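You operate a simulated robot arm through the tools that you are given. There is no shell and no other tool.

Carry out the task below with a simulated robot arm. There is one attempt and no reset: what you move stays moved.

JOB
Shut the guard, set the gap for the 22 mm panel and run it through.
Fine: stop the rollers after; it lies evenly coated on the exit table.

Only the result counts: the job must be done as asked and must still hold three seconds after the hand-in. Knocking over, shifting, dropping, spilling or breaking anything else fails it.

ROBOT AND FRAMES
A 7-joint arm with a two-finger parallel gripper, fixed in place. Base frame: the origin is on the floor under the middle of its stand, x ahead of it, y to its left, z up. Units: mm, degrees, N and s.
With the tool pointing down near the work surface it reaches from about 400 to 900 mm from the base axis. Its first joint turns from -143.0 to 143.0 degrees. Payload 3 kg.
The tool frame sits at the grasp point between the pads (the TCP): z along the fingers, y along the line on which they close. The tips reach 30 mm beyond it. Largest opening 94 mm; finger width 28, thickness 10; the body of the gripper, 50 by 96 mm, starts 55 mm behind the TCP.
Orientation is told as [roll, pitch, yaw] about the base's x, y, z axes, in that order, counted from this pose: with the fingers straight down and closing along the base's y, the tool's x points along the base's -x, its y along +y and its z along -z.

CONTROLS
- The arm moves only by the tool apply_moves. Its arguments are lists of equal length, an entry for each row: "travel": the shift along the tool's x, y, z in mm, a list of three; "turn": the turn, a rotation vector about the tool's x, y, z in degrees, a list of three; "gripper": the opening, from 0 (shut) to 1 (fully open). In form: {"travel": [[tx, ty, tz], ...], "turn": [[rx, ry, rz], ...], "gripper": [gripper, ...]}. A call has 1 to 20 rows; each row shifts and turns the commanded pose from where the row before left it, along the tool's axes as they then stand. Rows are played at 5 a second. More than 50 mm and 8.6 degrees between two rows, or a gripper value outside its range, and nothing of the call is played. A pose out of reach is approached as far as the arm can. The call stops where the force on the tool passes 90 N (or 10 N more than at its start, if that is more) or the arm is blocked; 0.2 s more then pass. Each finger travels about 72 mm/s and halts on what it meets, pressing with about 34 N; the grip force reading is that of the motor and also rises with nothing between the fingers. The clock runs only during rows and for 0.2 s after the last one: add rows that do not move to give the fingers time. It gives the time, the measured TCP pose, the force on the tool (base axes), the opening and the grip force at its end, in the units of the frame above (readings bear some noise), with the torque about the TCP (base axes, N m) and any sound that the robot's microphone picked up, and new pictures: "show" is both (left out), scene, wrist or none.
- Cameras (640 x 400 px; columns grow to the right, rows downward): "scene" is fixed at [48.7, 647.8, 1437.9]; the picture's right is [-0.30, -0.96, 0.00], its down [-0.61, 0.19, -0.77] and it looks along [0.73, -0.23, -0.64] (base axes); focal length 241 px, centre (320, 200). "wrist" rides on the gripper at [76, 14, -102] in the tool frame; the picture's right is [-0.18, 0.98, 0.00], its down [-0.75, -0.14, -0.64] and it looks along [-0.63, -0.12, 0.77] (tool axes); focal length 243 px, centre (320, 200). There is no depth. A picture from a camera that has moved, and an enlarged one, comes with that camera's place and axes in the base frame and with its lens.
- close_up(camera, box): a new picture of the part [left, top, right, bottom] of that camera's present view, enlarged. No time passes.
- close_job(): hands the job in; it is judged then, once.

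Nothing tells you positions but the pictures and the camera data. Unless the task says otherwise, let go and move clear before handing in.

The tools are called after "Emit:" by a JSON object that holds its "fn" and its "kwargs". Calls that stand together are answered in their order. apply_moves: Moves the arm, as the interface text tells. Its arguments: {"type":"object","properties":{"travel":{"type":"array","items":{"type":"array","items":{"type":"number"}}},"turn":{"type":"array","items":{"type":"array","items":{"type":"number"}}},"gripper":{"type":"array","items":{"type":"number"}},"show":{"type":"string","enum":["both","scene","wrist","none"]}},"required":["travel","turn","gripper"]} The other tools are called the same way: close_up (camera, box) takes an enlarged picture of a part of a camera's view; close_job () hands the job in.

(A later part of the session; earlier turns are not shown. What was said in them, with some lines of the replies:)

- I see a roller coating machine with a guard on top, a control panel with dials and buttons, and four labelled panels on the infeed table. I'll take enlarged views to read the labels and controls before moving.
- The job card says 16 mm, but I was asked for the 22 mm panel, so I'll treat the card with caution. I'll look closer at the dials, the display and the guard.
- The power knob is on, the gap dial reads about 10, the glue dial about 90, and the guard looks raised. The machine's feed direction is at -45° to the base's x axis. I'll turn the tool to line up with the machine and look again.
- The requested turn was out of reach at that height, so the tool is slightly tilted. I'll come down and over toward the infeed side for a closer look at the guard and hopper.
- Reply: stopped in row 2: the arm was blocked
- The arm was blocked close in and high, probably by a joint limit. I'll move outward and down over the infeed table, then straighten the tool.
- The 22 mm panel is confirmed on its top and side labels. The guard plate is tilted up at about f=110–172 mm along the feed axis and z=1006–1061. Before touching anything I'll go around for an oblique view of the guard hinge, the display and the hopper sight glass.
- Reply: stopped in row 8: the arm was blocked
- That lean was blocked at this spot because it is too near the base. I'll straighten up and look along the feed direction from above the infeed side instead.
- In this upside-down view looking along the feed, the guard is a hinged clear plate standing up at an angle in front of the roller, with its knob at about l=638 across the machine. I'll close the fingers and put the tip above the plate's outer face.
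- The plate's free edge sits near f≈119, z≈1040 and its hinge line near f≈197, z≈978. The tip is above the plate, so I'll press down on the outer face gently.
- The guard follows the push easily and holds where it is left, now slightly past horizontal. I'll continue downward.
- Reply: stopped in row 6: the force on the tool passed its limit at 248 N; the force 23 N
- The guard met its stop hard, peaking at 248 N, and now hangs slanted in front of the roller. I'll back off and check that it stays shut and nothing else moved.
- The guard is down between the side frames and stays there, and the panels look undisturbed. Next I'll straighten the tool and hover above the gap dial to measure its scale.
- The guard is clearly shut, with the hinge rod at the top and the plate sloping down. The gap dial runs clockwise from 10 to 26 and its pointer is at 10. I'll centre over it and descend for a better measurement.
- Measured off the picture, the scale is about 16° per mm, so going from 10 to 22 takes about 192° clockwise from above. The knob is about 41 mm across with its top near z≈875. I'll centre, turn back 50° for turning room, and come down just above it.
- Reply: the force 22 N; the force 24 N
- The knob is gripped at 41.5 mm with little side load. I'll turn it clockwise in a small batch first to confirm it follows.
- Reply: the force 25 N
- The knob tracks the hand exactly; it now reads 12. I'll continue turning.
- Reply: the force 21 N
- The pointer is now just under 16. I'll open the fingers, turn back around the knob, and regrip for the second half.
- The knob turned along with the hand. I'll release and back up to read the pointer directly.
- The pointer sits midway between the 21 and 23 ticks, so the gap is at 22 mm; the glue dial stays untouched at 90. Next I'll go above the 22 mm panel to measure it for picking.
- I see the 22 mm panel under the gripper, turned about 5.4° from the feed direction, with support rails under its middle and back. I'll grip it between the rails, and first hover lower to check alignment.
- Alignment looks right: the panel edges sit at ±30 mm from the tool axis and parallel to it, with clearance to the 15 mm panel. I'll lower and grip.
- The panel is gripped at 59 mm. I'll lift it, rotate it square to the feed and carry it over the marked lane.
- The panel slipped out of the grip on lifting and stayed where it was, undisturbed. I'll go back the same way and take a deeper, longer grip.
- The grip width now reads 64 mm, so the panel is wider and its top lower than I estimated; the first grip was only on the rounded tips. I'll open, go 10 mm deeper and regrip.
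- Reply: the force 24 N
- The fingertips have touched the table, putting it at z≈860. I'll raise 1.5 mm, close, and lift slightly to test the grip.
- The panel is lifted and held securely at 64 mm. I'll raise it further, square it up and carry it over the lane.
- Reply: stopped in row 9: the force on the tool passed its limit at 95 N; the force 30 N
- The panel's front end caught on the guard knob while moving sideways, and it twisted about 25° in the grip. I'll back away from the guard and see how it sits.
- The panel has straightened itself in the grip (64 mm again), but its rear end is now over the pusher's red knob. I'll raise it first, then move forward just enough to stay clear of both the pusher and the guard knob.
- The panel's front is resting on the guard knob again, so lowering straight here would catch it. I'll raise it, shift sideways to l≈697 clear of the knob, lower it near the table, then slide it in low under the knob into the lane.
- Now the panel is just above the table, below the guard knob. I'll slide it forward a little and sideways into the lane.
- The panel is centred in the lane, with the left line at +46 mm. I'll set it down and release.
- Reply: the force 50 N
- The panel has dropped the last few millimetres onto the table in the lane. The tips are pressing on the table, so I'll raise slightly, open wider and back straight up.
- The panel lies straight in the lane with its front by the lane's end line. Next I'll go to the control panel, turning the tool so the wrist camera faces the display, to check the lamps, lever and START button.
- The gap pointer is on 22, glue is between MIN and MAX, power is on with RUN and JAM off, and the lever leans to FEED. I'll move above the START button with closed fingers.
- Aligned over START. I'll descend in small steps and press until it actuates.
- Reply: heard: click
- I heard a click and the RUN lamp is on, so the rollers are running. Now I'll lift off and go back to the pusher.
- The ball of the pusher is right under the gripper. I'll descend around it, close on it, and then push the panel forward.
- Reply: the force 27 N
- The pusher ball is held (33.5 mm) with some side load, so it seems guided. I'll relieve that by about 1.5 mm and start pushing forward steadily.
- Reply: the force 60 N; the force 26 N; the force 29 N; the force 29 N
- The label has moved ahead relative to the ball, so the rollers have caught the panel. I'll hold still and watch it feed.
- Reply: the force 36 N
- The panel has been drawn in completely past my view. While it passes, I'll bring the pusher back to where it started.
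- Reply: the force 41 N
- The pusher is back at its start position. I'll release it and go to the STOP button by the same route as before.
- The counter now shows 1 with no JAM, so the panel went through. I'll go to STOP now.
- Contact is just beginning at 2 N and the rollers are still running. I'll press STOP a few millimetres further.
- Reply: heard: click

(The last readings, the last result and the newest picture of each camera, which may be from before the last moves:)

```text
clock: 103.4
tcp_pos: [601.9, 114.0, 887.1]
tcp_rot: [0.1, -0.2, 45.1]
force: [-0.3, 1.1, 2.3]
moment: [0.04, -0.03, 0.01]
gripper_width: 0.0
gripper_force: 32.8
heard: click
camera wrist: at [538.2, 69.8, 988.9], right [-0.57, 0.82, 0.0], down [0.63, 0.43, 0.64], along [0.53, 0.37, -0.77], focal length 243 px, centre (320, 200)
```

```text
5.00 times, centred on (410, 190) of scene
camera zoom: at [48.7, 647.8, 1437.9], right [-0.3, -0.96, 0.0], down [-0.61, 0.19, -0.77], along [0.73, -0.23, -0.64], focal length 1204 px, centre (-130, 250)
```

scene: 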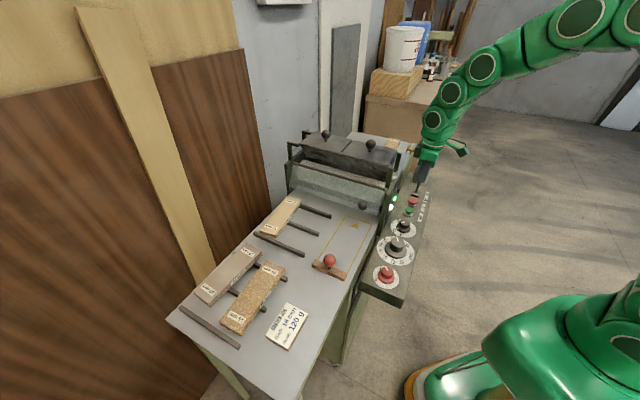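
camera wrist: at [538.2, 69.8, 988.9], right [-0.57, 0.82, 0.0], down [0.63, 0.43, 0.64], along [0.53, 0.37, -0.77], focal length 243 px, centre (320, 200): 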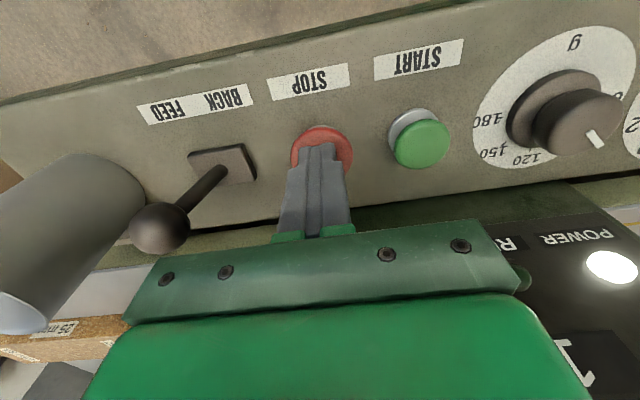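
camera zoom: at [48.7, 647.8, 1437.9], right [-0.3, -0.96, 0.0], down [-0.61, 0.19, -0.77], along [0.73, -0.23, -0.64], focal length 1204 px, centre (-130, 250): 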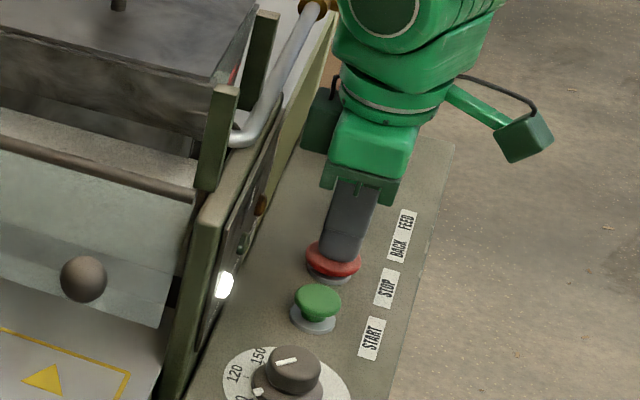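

A click, and the RUN lamp is off: the rollers are stopped. I'll rise and look at the exit table to check the panel.

Emit:
{"fn": "apply_moves", "kwargs": {"travel": [[0, 0, -20], [0, 0, -45], [0, 0, -45], [0, 0, -45], [0, 0, -45], [0, 0, -40], [0, 0, 0]], "turn": [[0, 0, 0], [0, 0, 0], [0, 0, 0], [0, 0, 0], [0, 0, 0], [0, 0, 0], [0, 0, 0]], "gripper": [0, 0, 0, 0, 0, 0, 0]}}

Emit:
{"fn": "close_up", "kwargs": {"camera": "wrist", "box": [0, 100, 320, 300]}}

Emit:
{"fn": "close_up", "kwargs": {"camera": "scene", "box": [340, 110, 450, 200]}}

```text
clock: 105.0
tcp_pos: [602.3, 111.7, 1125.6]
tcp_rot: [0.0, -0.1, 45.0]
force: [0.5, -1.1, 0.1]
moment: [0.0, 0.01, 0.0]
gripper_width: 0.0
gripper_force: 33.1
camera wrist: at [538.6, 69.3, 1226.9], right [-0.57, 0.82, 0.0], down [0.63, 0.43, 0.64], along [0.53, 0.37, -0.77], focal length 243 px, centre (320, 200)
```

scene: 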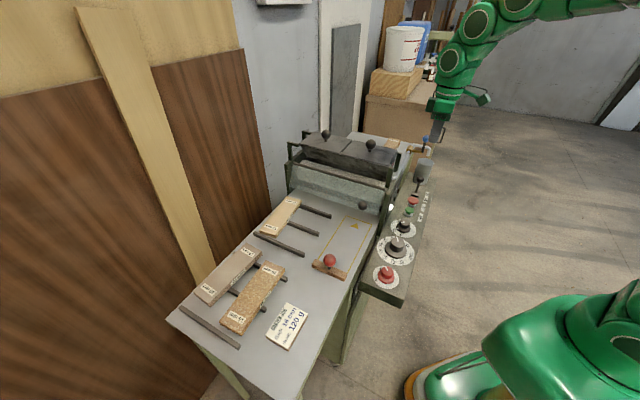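
wrist: 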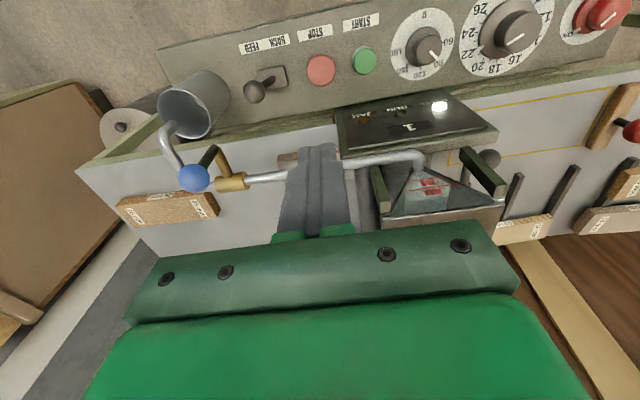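

```text
2.00 times, centred on (160, 200) of wrist
camera zoom: at [538.6, 69.3, 1226.9], right [-0.57, 0.82, 0.0], down [0.63, 0.43, 0.64], along [0.53, 0.37, -0.77], focal length 485 px, centre (640, 200)
```

zoom: 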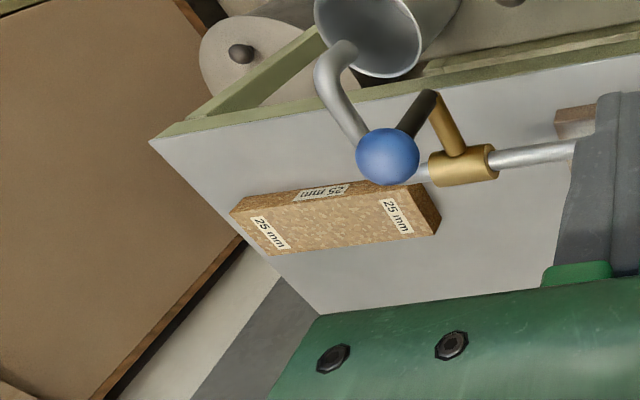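

```text
4.44 times, centred on (395, 155) of scene
camera zoom: at [48.7, 647.8, 1437.9], right [-0.3, -0.96, 0.0], down [-0.61, 0.19, -0.77], along [0.73, -0.23, -0.64], focal length 1070 px, centre (-13, 400)
```

zoom: 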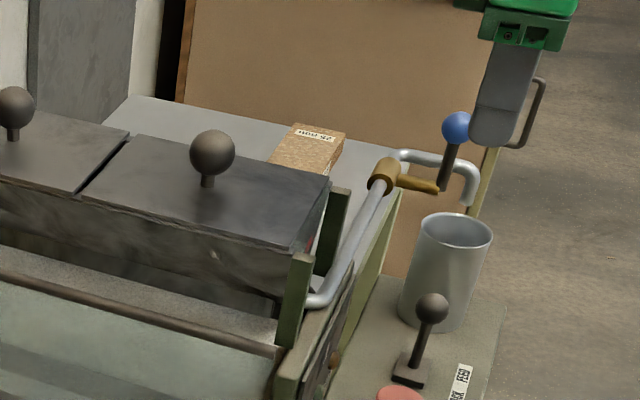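

Emit:
{"fn": "apply_moves", "kwargs": {"travel": [[0, 0, -40], [0, 0, -40], [0, 0, 0], [0, 0, 0], [0, 0, 0], [0, 0, 0], [0, 0, 0], [0, 0, 0], [0, 0, 0], [0, 0, 0], [0, 0, 0], [0, 0, 0], [0, 0, 0], [0, 35, 0], [0, 35, 0], [0, 35, 0], [0, 30, 0], [0, 0, 0]], "turn": [[0, 0, 0], [0, 0, 0], [0, 0, 8.2], [0, 0, 8.2], [0, 0, 8.2], [0, 0, 8.2], [0, 0, 8.2], [0, 0, 8.2], [0, 0, 8.2], [0, 0, 8.2], [0, 0, 8.2], [0, 0, 8.1], [0, 0, 8.1], [0, 0, 0], [0, 0, 0], [0, 0, 0], [0, 0, 0], [0, 0, 0]], "gripper": [0, 0, 0, 0, 0, 0, 0, 0, 0, 0, 0, 0.5, 1, 1, 1, 1, 1, 1]}}

Emit:
{"fn": "close_up", "kwargs": {"camera": "wrist", "box": [200, 0, 480, 230]}}

```text
clock: 108.8
tcp_pos: [699.4, 207.6, 1201.3]
tcp_rot: [0.1, 0.1, -44.9]
force: [-0.8, -0.4, 0.2]
moment: [-0.03, -0.01, -0.03]
gripper_width: 93.9
gripper_force: 0.0
camera wrist: at [654.9, 272.2, 1304.7], right [0.82, 0.57, 0.0], down [0.43, -0.63, 0.64], along [0.36, -0.53, -0.77], focal length 243 px, centre (320, 200)
```

scene: 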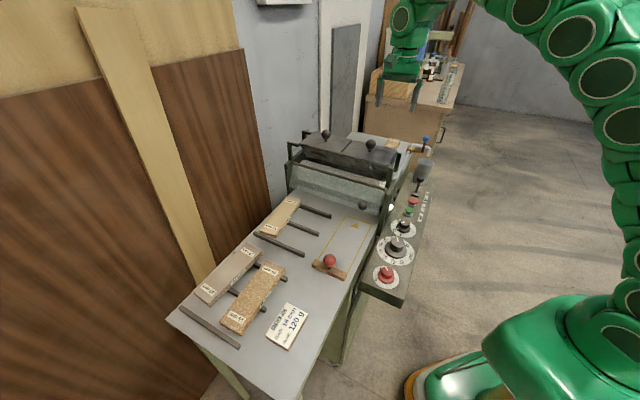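
wrist: 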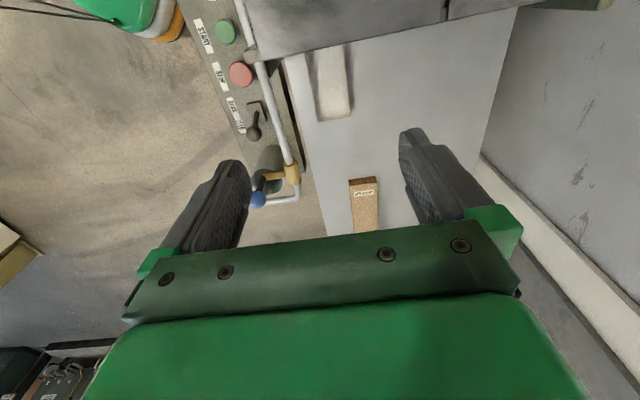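

```text
1.74 times, centred on (340, 115) of wrist
camera zoom: at [654.9, 272.2, 1304.7], right [0.82, 0.57, 0.0], down [0.43, -0.63, 0.64], along [0.36, -0.53, -0.77], focal length 422 px, centre (285, 348)
```

zoom: 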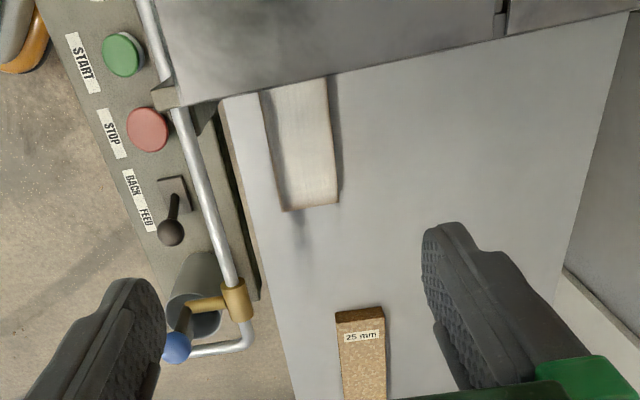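

The panel is on the exit table with a whitish wet coat on top; its rear is hidden below the hopper edge. I'll look closer at the coat and whether it is fully clear of the rollers.

Emit:
{"fn": "close_up", "kwargs": {"camera": "wrist", "box": [280, 30, 370, 130]}}

Emit:
{"fn": "apply_moves", "kwargs": {"travel": [[-40, 0, -10], [-40, 0, -10], [0, 0, 0]], "turn": [[0, 0, 0], [0, 0, 0], [0, 0, 0]], "gripper": [1, 1, 1], "show": "wrist"}}

Emit:
{"fn": "close_up", "kwargs": {"camera": "wrist", "box": [260, 0, 400, 120]}}

```text
4.00 times, centred on (325, 80) of wrist
camera zoom: at [654.9, 272.2, 1304.7], right [0.82, 0.57, 0.0], down [0.43, -0.63, 0.64], along [0.36, -0.53, -0.77], focal length 970 px, centre (300, 680)
```

zoom: 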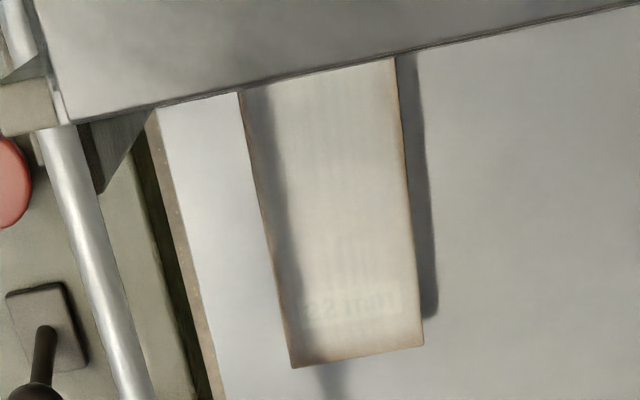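

```text
clock: 109.6
tcp_pos: [739.8, 162.9, 1212.5]
tcp_rot: [0.2, 0.1, -45.0]
force: [-0.5, 0.5, 0.4]
moment: [0.0, 0.02, 0.01]
gripper_width: 94.1
gripper_force: 0.1
out of reach, approached as far as the arm can: row 2
camera wrist: at [695.1, 226.5, 1314.5], right [0.82, 0.57, 0.0], down [0.43, -0.63, 0.64], along [0.36, -0.53, -0.77], focal length 243 px, centre (320, 200)
```

wrist: 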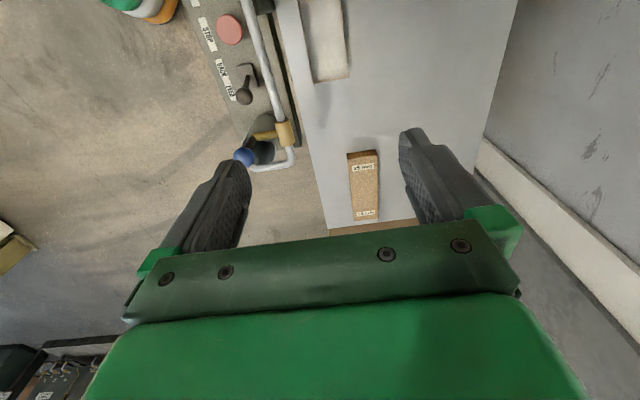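

```text
3.33 times, centred on (330, 60) of wrist
camera zoom: at [695.1, 226.5, 1314.5], right [0.82, 0.57, 0.0], down [0.43, -0.63, 0.64], along [0.36, -0.53, -0.77], focal length 809 px, centre (287, 667)
```

zoom: 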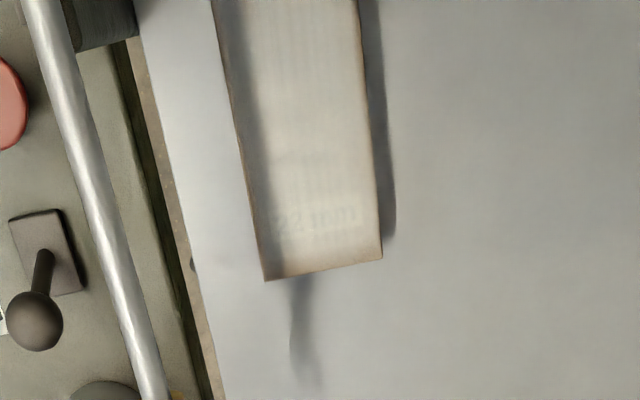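

The coat looks even, with the label showing faintly through it. I'll move the arm back to a clear spot and check everything else once more before handing in.

Emit:
{"fn": "apply_moves", "kwargs": {"travel": [[40, 0, 0], [45, -15, 0], [45, -20, 0], [45, -20, 0], [45, -20, 0], [45, -20, 0], [0, 0, 0]], "turn": [[0, 0, 0], [0, 0, 0], [0, 0, 0], [0, 0, 0], [0, 0, 0], [0, 0, 0], [0, 0, 0]], "gripper": [1, 1, 1, 1, 1, 1, 1]}}

Emit:
{"fn": "close_up", "kwargs": {"camera": "scene", "box": [270, 110, 450, 250]}}

Emit:
{"fn": "close_up", "kwargs": {"camera": "scene", "box": [160, 180, 430, 360]}}

Emit:
{"fn": "close_up", "kwargs": {"camera": "scene", "box": [370, 210, 425, 295]}}

```text
clock: 111.2
tcp_pos: [486.0, 289.2, 1214.4]
tcp_rot: [0.1, 0.1, -44.9]
force: [-0.3, 0.4, 0.1]
moment: [0.0, 0.03, -0.02]
gripper_width: 94.2
gripper_force: 0.0
camera wrist: at [441.3, 354.3, 1316.9], right [0.82, 0.57, 0.0], down [0.43, -0.63, 0.64], along [0.36, -0.53, -0.77], focal length 243 px, centre (320, 200)
```

scene: 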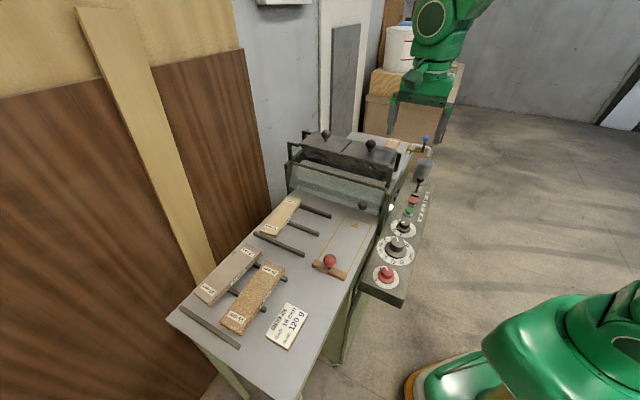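
wrist: 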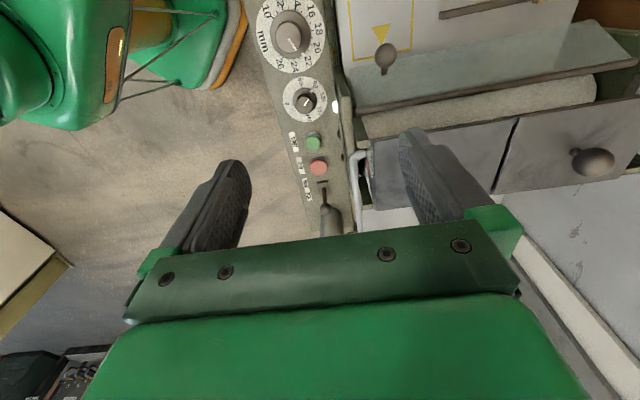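

```text
2.86 times, centred on (360, 180) of scene
camera zoom: at [48.7, 647.8, 1437.9], right [-0.3, -0.96, 0.0], down [-0.61, 0.19, -0.77], along [0.73, -0.23, -0.64], focal length 688 px, centre (206, 257)
```

zoom: 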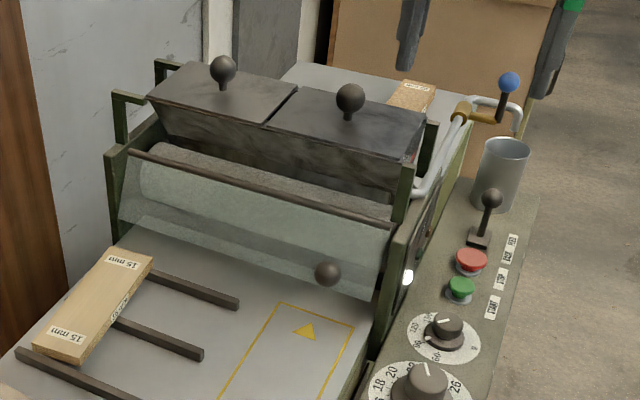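

```text
2.22 times, centred on (295, 270) of scene
camera zoom: at [48.7, 647.8, 1437.9], right [-0.3, -0.96, 0.0], down [-0.61, 0.19, -0.77], along [0.73, -0.23, -0.64], focal length 535 px, centre (376, 44)
```

zoom: 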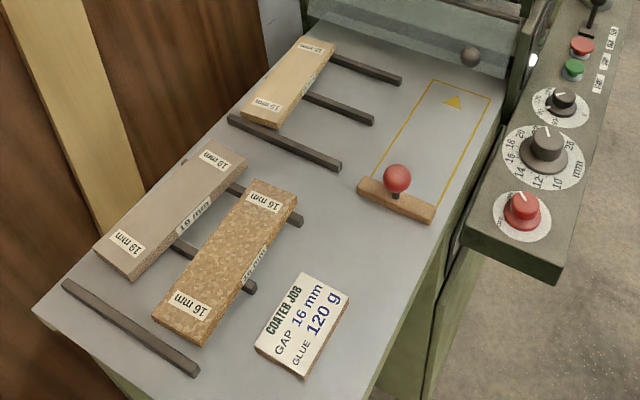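

```text
4.71 times, centred on (398, 252) of scene
camera zoom: at [48.7, 647.8, 1437.9], right [-0.3, -0.96, 0.0], down [-0.61, 0.19, -0.77], along [0.73, -0.23, -0.64], focal length 1133 px, centre (-45, -47)
```

zoom: 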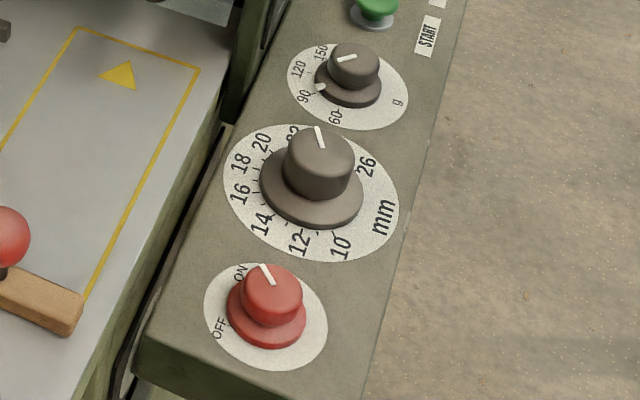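

Everything else looks in place: guard shut, gap on 22, pusher back and the other panels untouched. I want to confirm the panel's rear end is clear of the rollers, so I'll try a view from the exit side, turning the tool at this safe height.

Emit:
{"fn": "apply_moves", "kwargs": {"travel": [[0, 0, 0], [0, 0, 0], [0, 0, 0], [0, 0, 0], [0, 0, 0], [0, 0, 0], [0, 0, 0], [0, 0, 0], [0, 0, 0], [0, 0, 0], [0, 0, 0], [0, 0, 0], [0, 0, 0], [0, 0, 0], [0, 0, 0], [0, 0, 0], [0, 0, 0], [0, 0, 0]], "turn": [[0, 0, -8.2], [0, 0, -8.2], [0, 0, -8.2], [0, 0, -8.2], [0, 0, -8.2], [0, 0, -8.2], [0, 0, -8.2], [0, 0, -8.2], [0, 0, -8.2], [0, 0, -8.2], [0, 0, -8.2], [0, 0, -8.2], [0, 0, -8.2], [0, 0, -8.2], [0, 0, -8.2], [0, 0, -8.2], [0, 0, -8.2], [0, 0, 0]], "gripper": [1, 1, 1, 1, 1, 1, 1, 1, 1, 1, 1, 1, 1, 1, 1, 1, 1, 1]}}

```text
clock: 115.0
tcp_pos: [484.9, 286.3, 1214.7]
tcp_rot: [-0.1, -0.2, 94.6]
force: [-0.4, -0.3, 0.5]
moment: [-0.03, -0.03, -0.05]
gripper_width: 94.0
gripper_force: 0.1
camera wrist: at [475.5, 208.3, 1316.8], right [-0.99, 0.1, 0.0], down [0.08, 0.76, 0.64], along [0.07, 0.64, -0.76], focal length 243 px, centre (320, 200)
```

scene: 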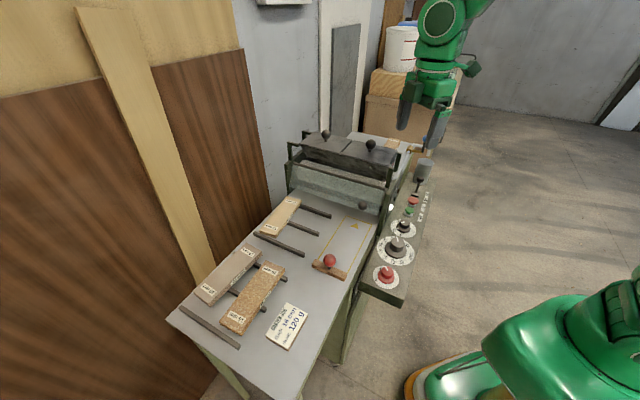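
wrist: 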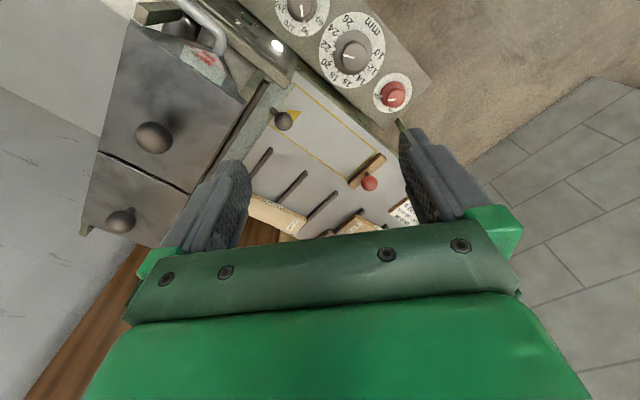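

Emit:
{"fn": "apply_moves", "kwargs": {"travel": [[0, 0, 0], [0, 0, 0], [0, 0, 0], [0, 0, 0], [0, 0, 0], [40, -15, 5], [40, -15, 5], [40, -15, 5], [40, -15, 5], [40, -15, 5], [40, -15, 0], [0, 0, 0]], "turn": [[0, 0, -8.1], [0, 0, -8.1], [0, 0, -8.1], [0, 0, -8.1], [0, 0, -8], [0, 0, 0], [0, 0, 0], [0, 0, 0], [0, 0, 0], [0, 0, 0], [0, 0, 0], [0, 0, 0]], "gripper": [1, 1, 1, 1, 1, 1, 1, 1, 1, 1, 1, 1]}}

```text
clock: 117.6
tcp_pos: [716.2, 177.1, 1189.9]
tcp_rot: [-0.2, -0.2, 134.9]
force: [0.2, -0.3, -0.8]
moment: [0.0, -0.03, 0.0]
gripper_width: 94.2
gripper_force: 0.0
camera wrist: at [759.2, 113.5, 1292.4], right [-0.83, -0.56, 0.0], down [-0.43, 0.63, 0.64], along [-0.36, 0.53, -0.77], focal length 243 px, centre (320, 200)
```

scene: 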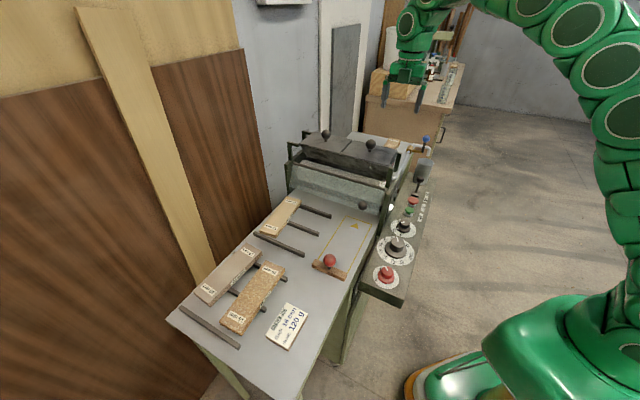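
wrist: 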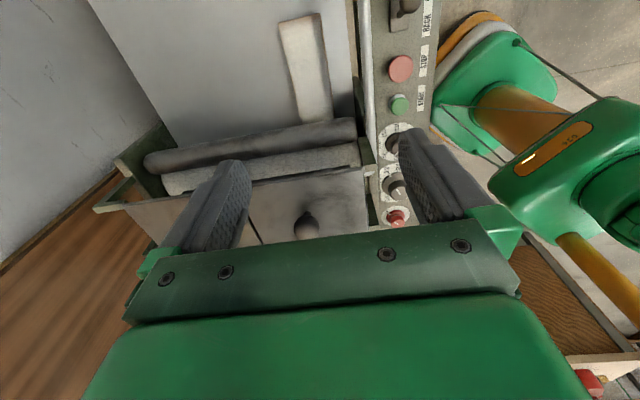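

Emit:
{"fn": "close_up", "kwargs": {"camera": "wrist", "box": [240, 0, 400, 180]}}

Emit:
{"fn": "close_up", "kwargs": {"camera": "wrist", "box": [280, 80, 370, 160]}}

```text
2.22 times, centred on (320, 90) of wrist
camera zoom: at [759.2, 113.5, 1292.4], right [-0.83, -0.56, 0.0], down [-0.43, 0.63, 0.64], along [-0.36, 0.53, -0.77], focal length 539 px, centre (320, 444)
```

zoom: 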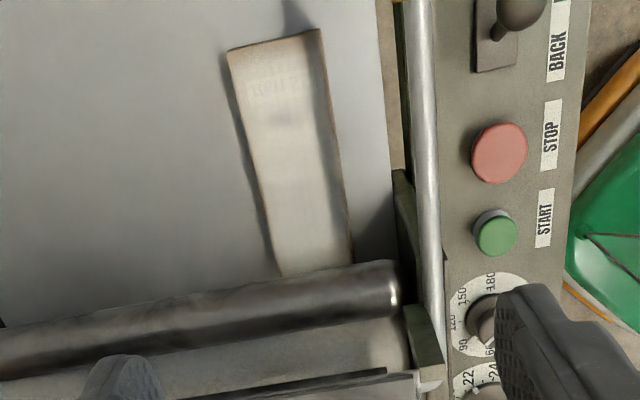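

```text
5.00 times, centred on (325, 120) of wrist
camera zoom: at [759.2, 113.5, 1292.4], right [-0.83, -0.56, 0.0], down [-0.43, 0.63, 0.64], along [-0.36, 0.53, -0.77], focal length 1213 px, centre (295, 600)
```

zoom: 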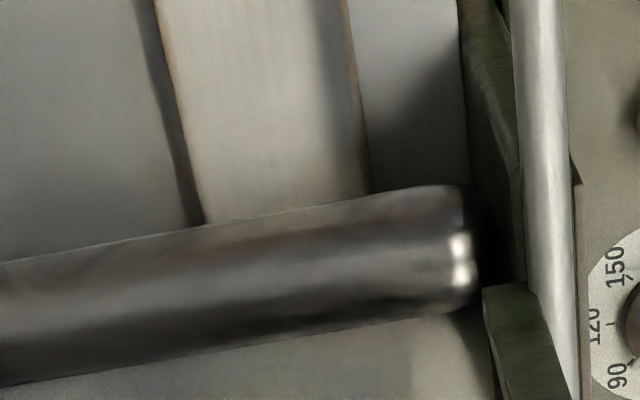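

Emit:
{"fn": "apply_moves", "kwargs": {"travel": [[15, -10, 30], [15, -10, 35], [15, -5, 35], [0, 0, 0]], "turn": [[0, 0, 0], [0, 0, 0], [0, 0, 0], [0, 0, 0]], "gripper": [0.8, 0.8, 0.8, 0.8], "show": "wrist"}}

Emit:
{"fn": "close_up", "kwargs": {"camera": "wrist", "box": [220, 20, 420, 220]}}

```text
clock: 118.6
tcp_pos: [767.4, 164.4, 1090.4]
tcp_rot: [-0.2, -0.1, 134.8]
force: [-0.9, -0.5, -0.3]
moment: [0.0, -0.04, 0.02]
gripper_width: 75.2
gripper_force: 0.0
camera wrist: at [810.8, 101.4, 1191.6], right [-0.83, -0.56, 0.0], down [-0.43, 0.63, 0.64], along [-0.36, 0.53, -0.77], focal length 243 px, centre (320, 200)
```

wrist: 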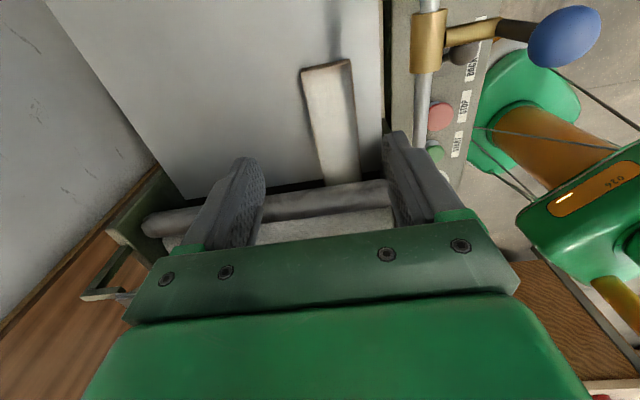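

```text
2.00 times, centred on (320, 120) of wrist
camera zoom: at [810.8, 101.4, 1191.6], right [-0.83, -0.56, 0.0], down [-0.43, 0.63, 0.64], along [-0.36, 0.53, -0.77], focal length 485 px, centre (320, 360)
```

zoom: 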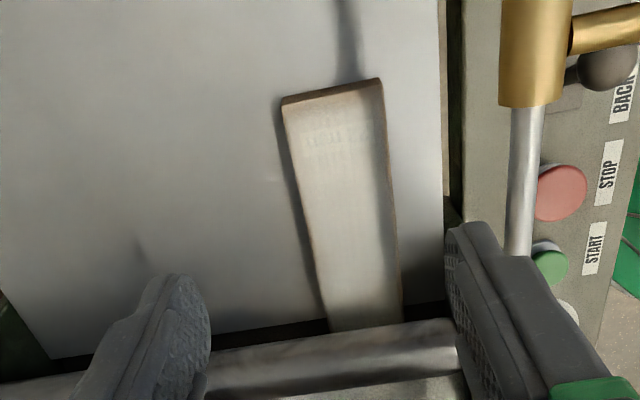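

From the exit side the panel lies on the exit table. Its front is near f≈443 and its tail just past the nip, over the slot before the table edge. The coat is even across the part I can see. I'll back away the same way to leave everything clear.

Emit:
{"fn": "apply_moves", "kwargs": {"travel": [[-5, 0, -35], [-15, 5, -35], [-25, 10, -30], [-40, 15, 0], [-40, 15, 0], [-40, 15, 0], [-40, 15, 0], [-40, 15, 0], [-40, 15, 0], [0, 0, 0]], "turn": [[0, 0, 0], [0, 0, 0], [0, 0, 0], [0, 0, 0], [0, 0, 0], [0, 0, 0], [0, 0, 0], [0, 0, 0], [0, 0, 0], [0, 0, 0]], "gripper": [0.8, 0.8, 0.8, 0.8, 0.8, 0.8, 0.8, 0.8, 0.8, 0.8]}}

Emit:
{"fn": "close_up", "kwargs": {"camera": "scene", "box": [270, 110, 450, 250]}}

```text
clock: 120.8
tcp_pos: [491.1, 292.6, 1191.2]
tcp_rot: [-0.2, 0.0, 134.9]
force: [0.5, -0.1, 0.5]
moment: [0.0, 0.0, -0.02]
gripper_width: 75.1
gripper_force: 0.0
camera wrist: at [533.5, 228.5, 1293.7], right [-0.83, -0.56, 0.0], down [-0.43, 0.63, 0.64], along [-0.36, 0.53, -0.77], focal length 243 px, centre (320, 200)
```

scene: 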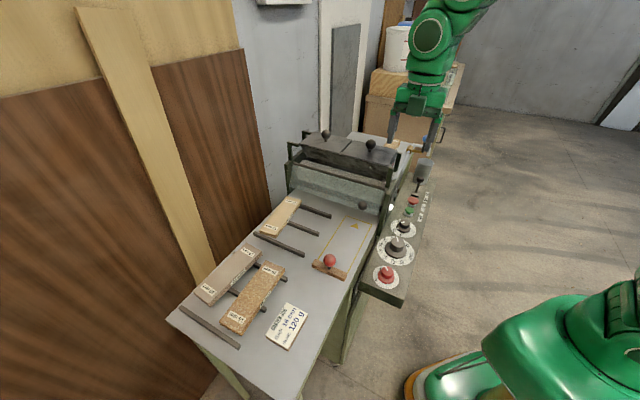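
wrist: 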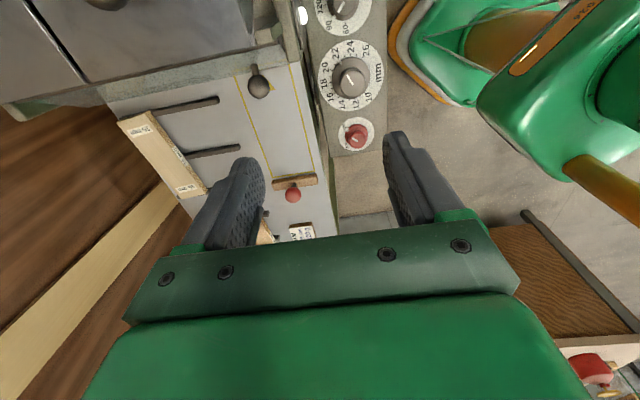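

```text
2.86 times, centred on (360, 180) of scene
camera zoom: at [48.7, 647.8, 1437.9], right [-0.3, -0.96, 0.0], down [-0.61, 0.19, -0.77], along [0.73, -0.23, -0.64], focal length 688 px, centre (206, 257)
```

zoom: 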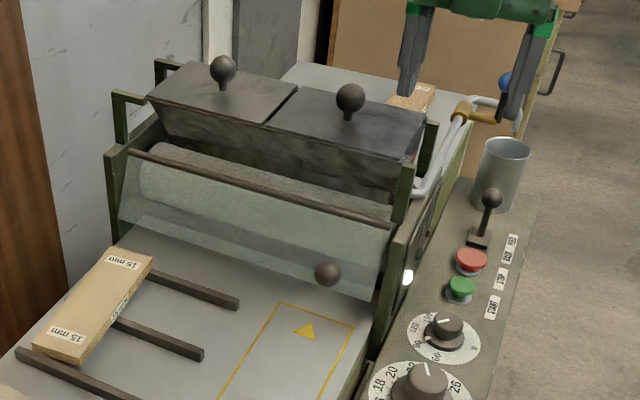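

The guard is shut, the gap is at 22 mm, and the rollers are stopped with only the POWER lamp on. The 22 mm panel lies coated on the exit table, the pusher is back, and the arm is clear, so I'm handing in.

Emit:
{"fn": "close_job", "kwargs": {}}

```text
The job is handed in.
```

The 22 mm panel has been run through and lies on the exit table, and the rollers are stopped. I've handed the job in, but no verdict has come back yet.

- **Guard:** shut. It hit its stop hard (a brief 248 N), but it stayed down and START worked with it closed.
- **Gap:** set to 22 mm. The job card says 16 mm; I followed your instruction instead.
- **Glue dial:** left at 90 g. The card says 120 g, but you didn't mention glue, so I didn't change it.
- **Run:** the panel went through without a jam, and the counter shows 1. The coat looks even on the part I could see; the back end is hidden under the rollers.
- **Resting position:** nearly all of the panel is on the exit table. I estimate the last 12 mm or so of its tail sits just past the rollers, over the slot before the table edge. I didn't pull it further out, to avoid touching the wet coat.

My first grip on the panel slipped, and while I carried it, its front end caught the guard knob. It twisted in the gripper but straightened again, and I set it down square in the lane. The last few millimetres onto the table were a short drop.

The pusher is back where it started, and the other panels look unmoved.
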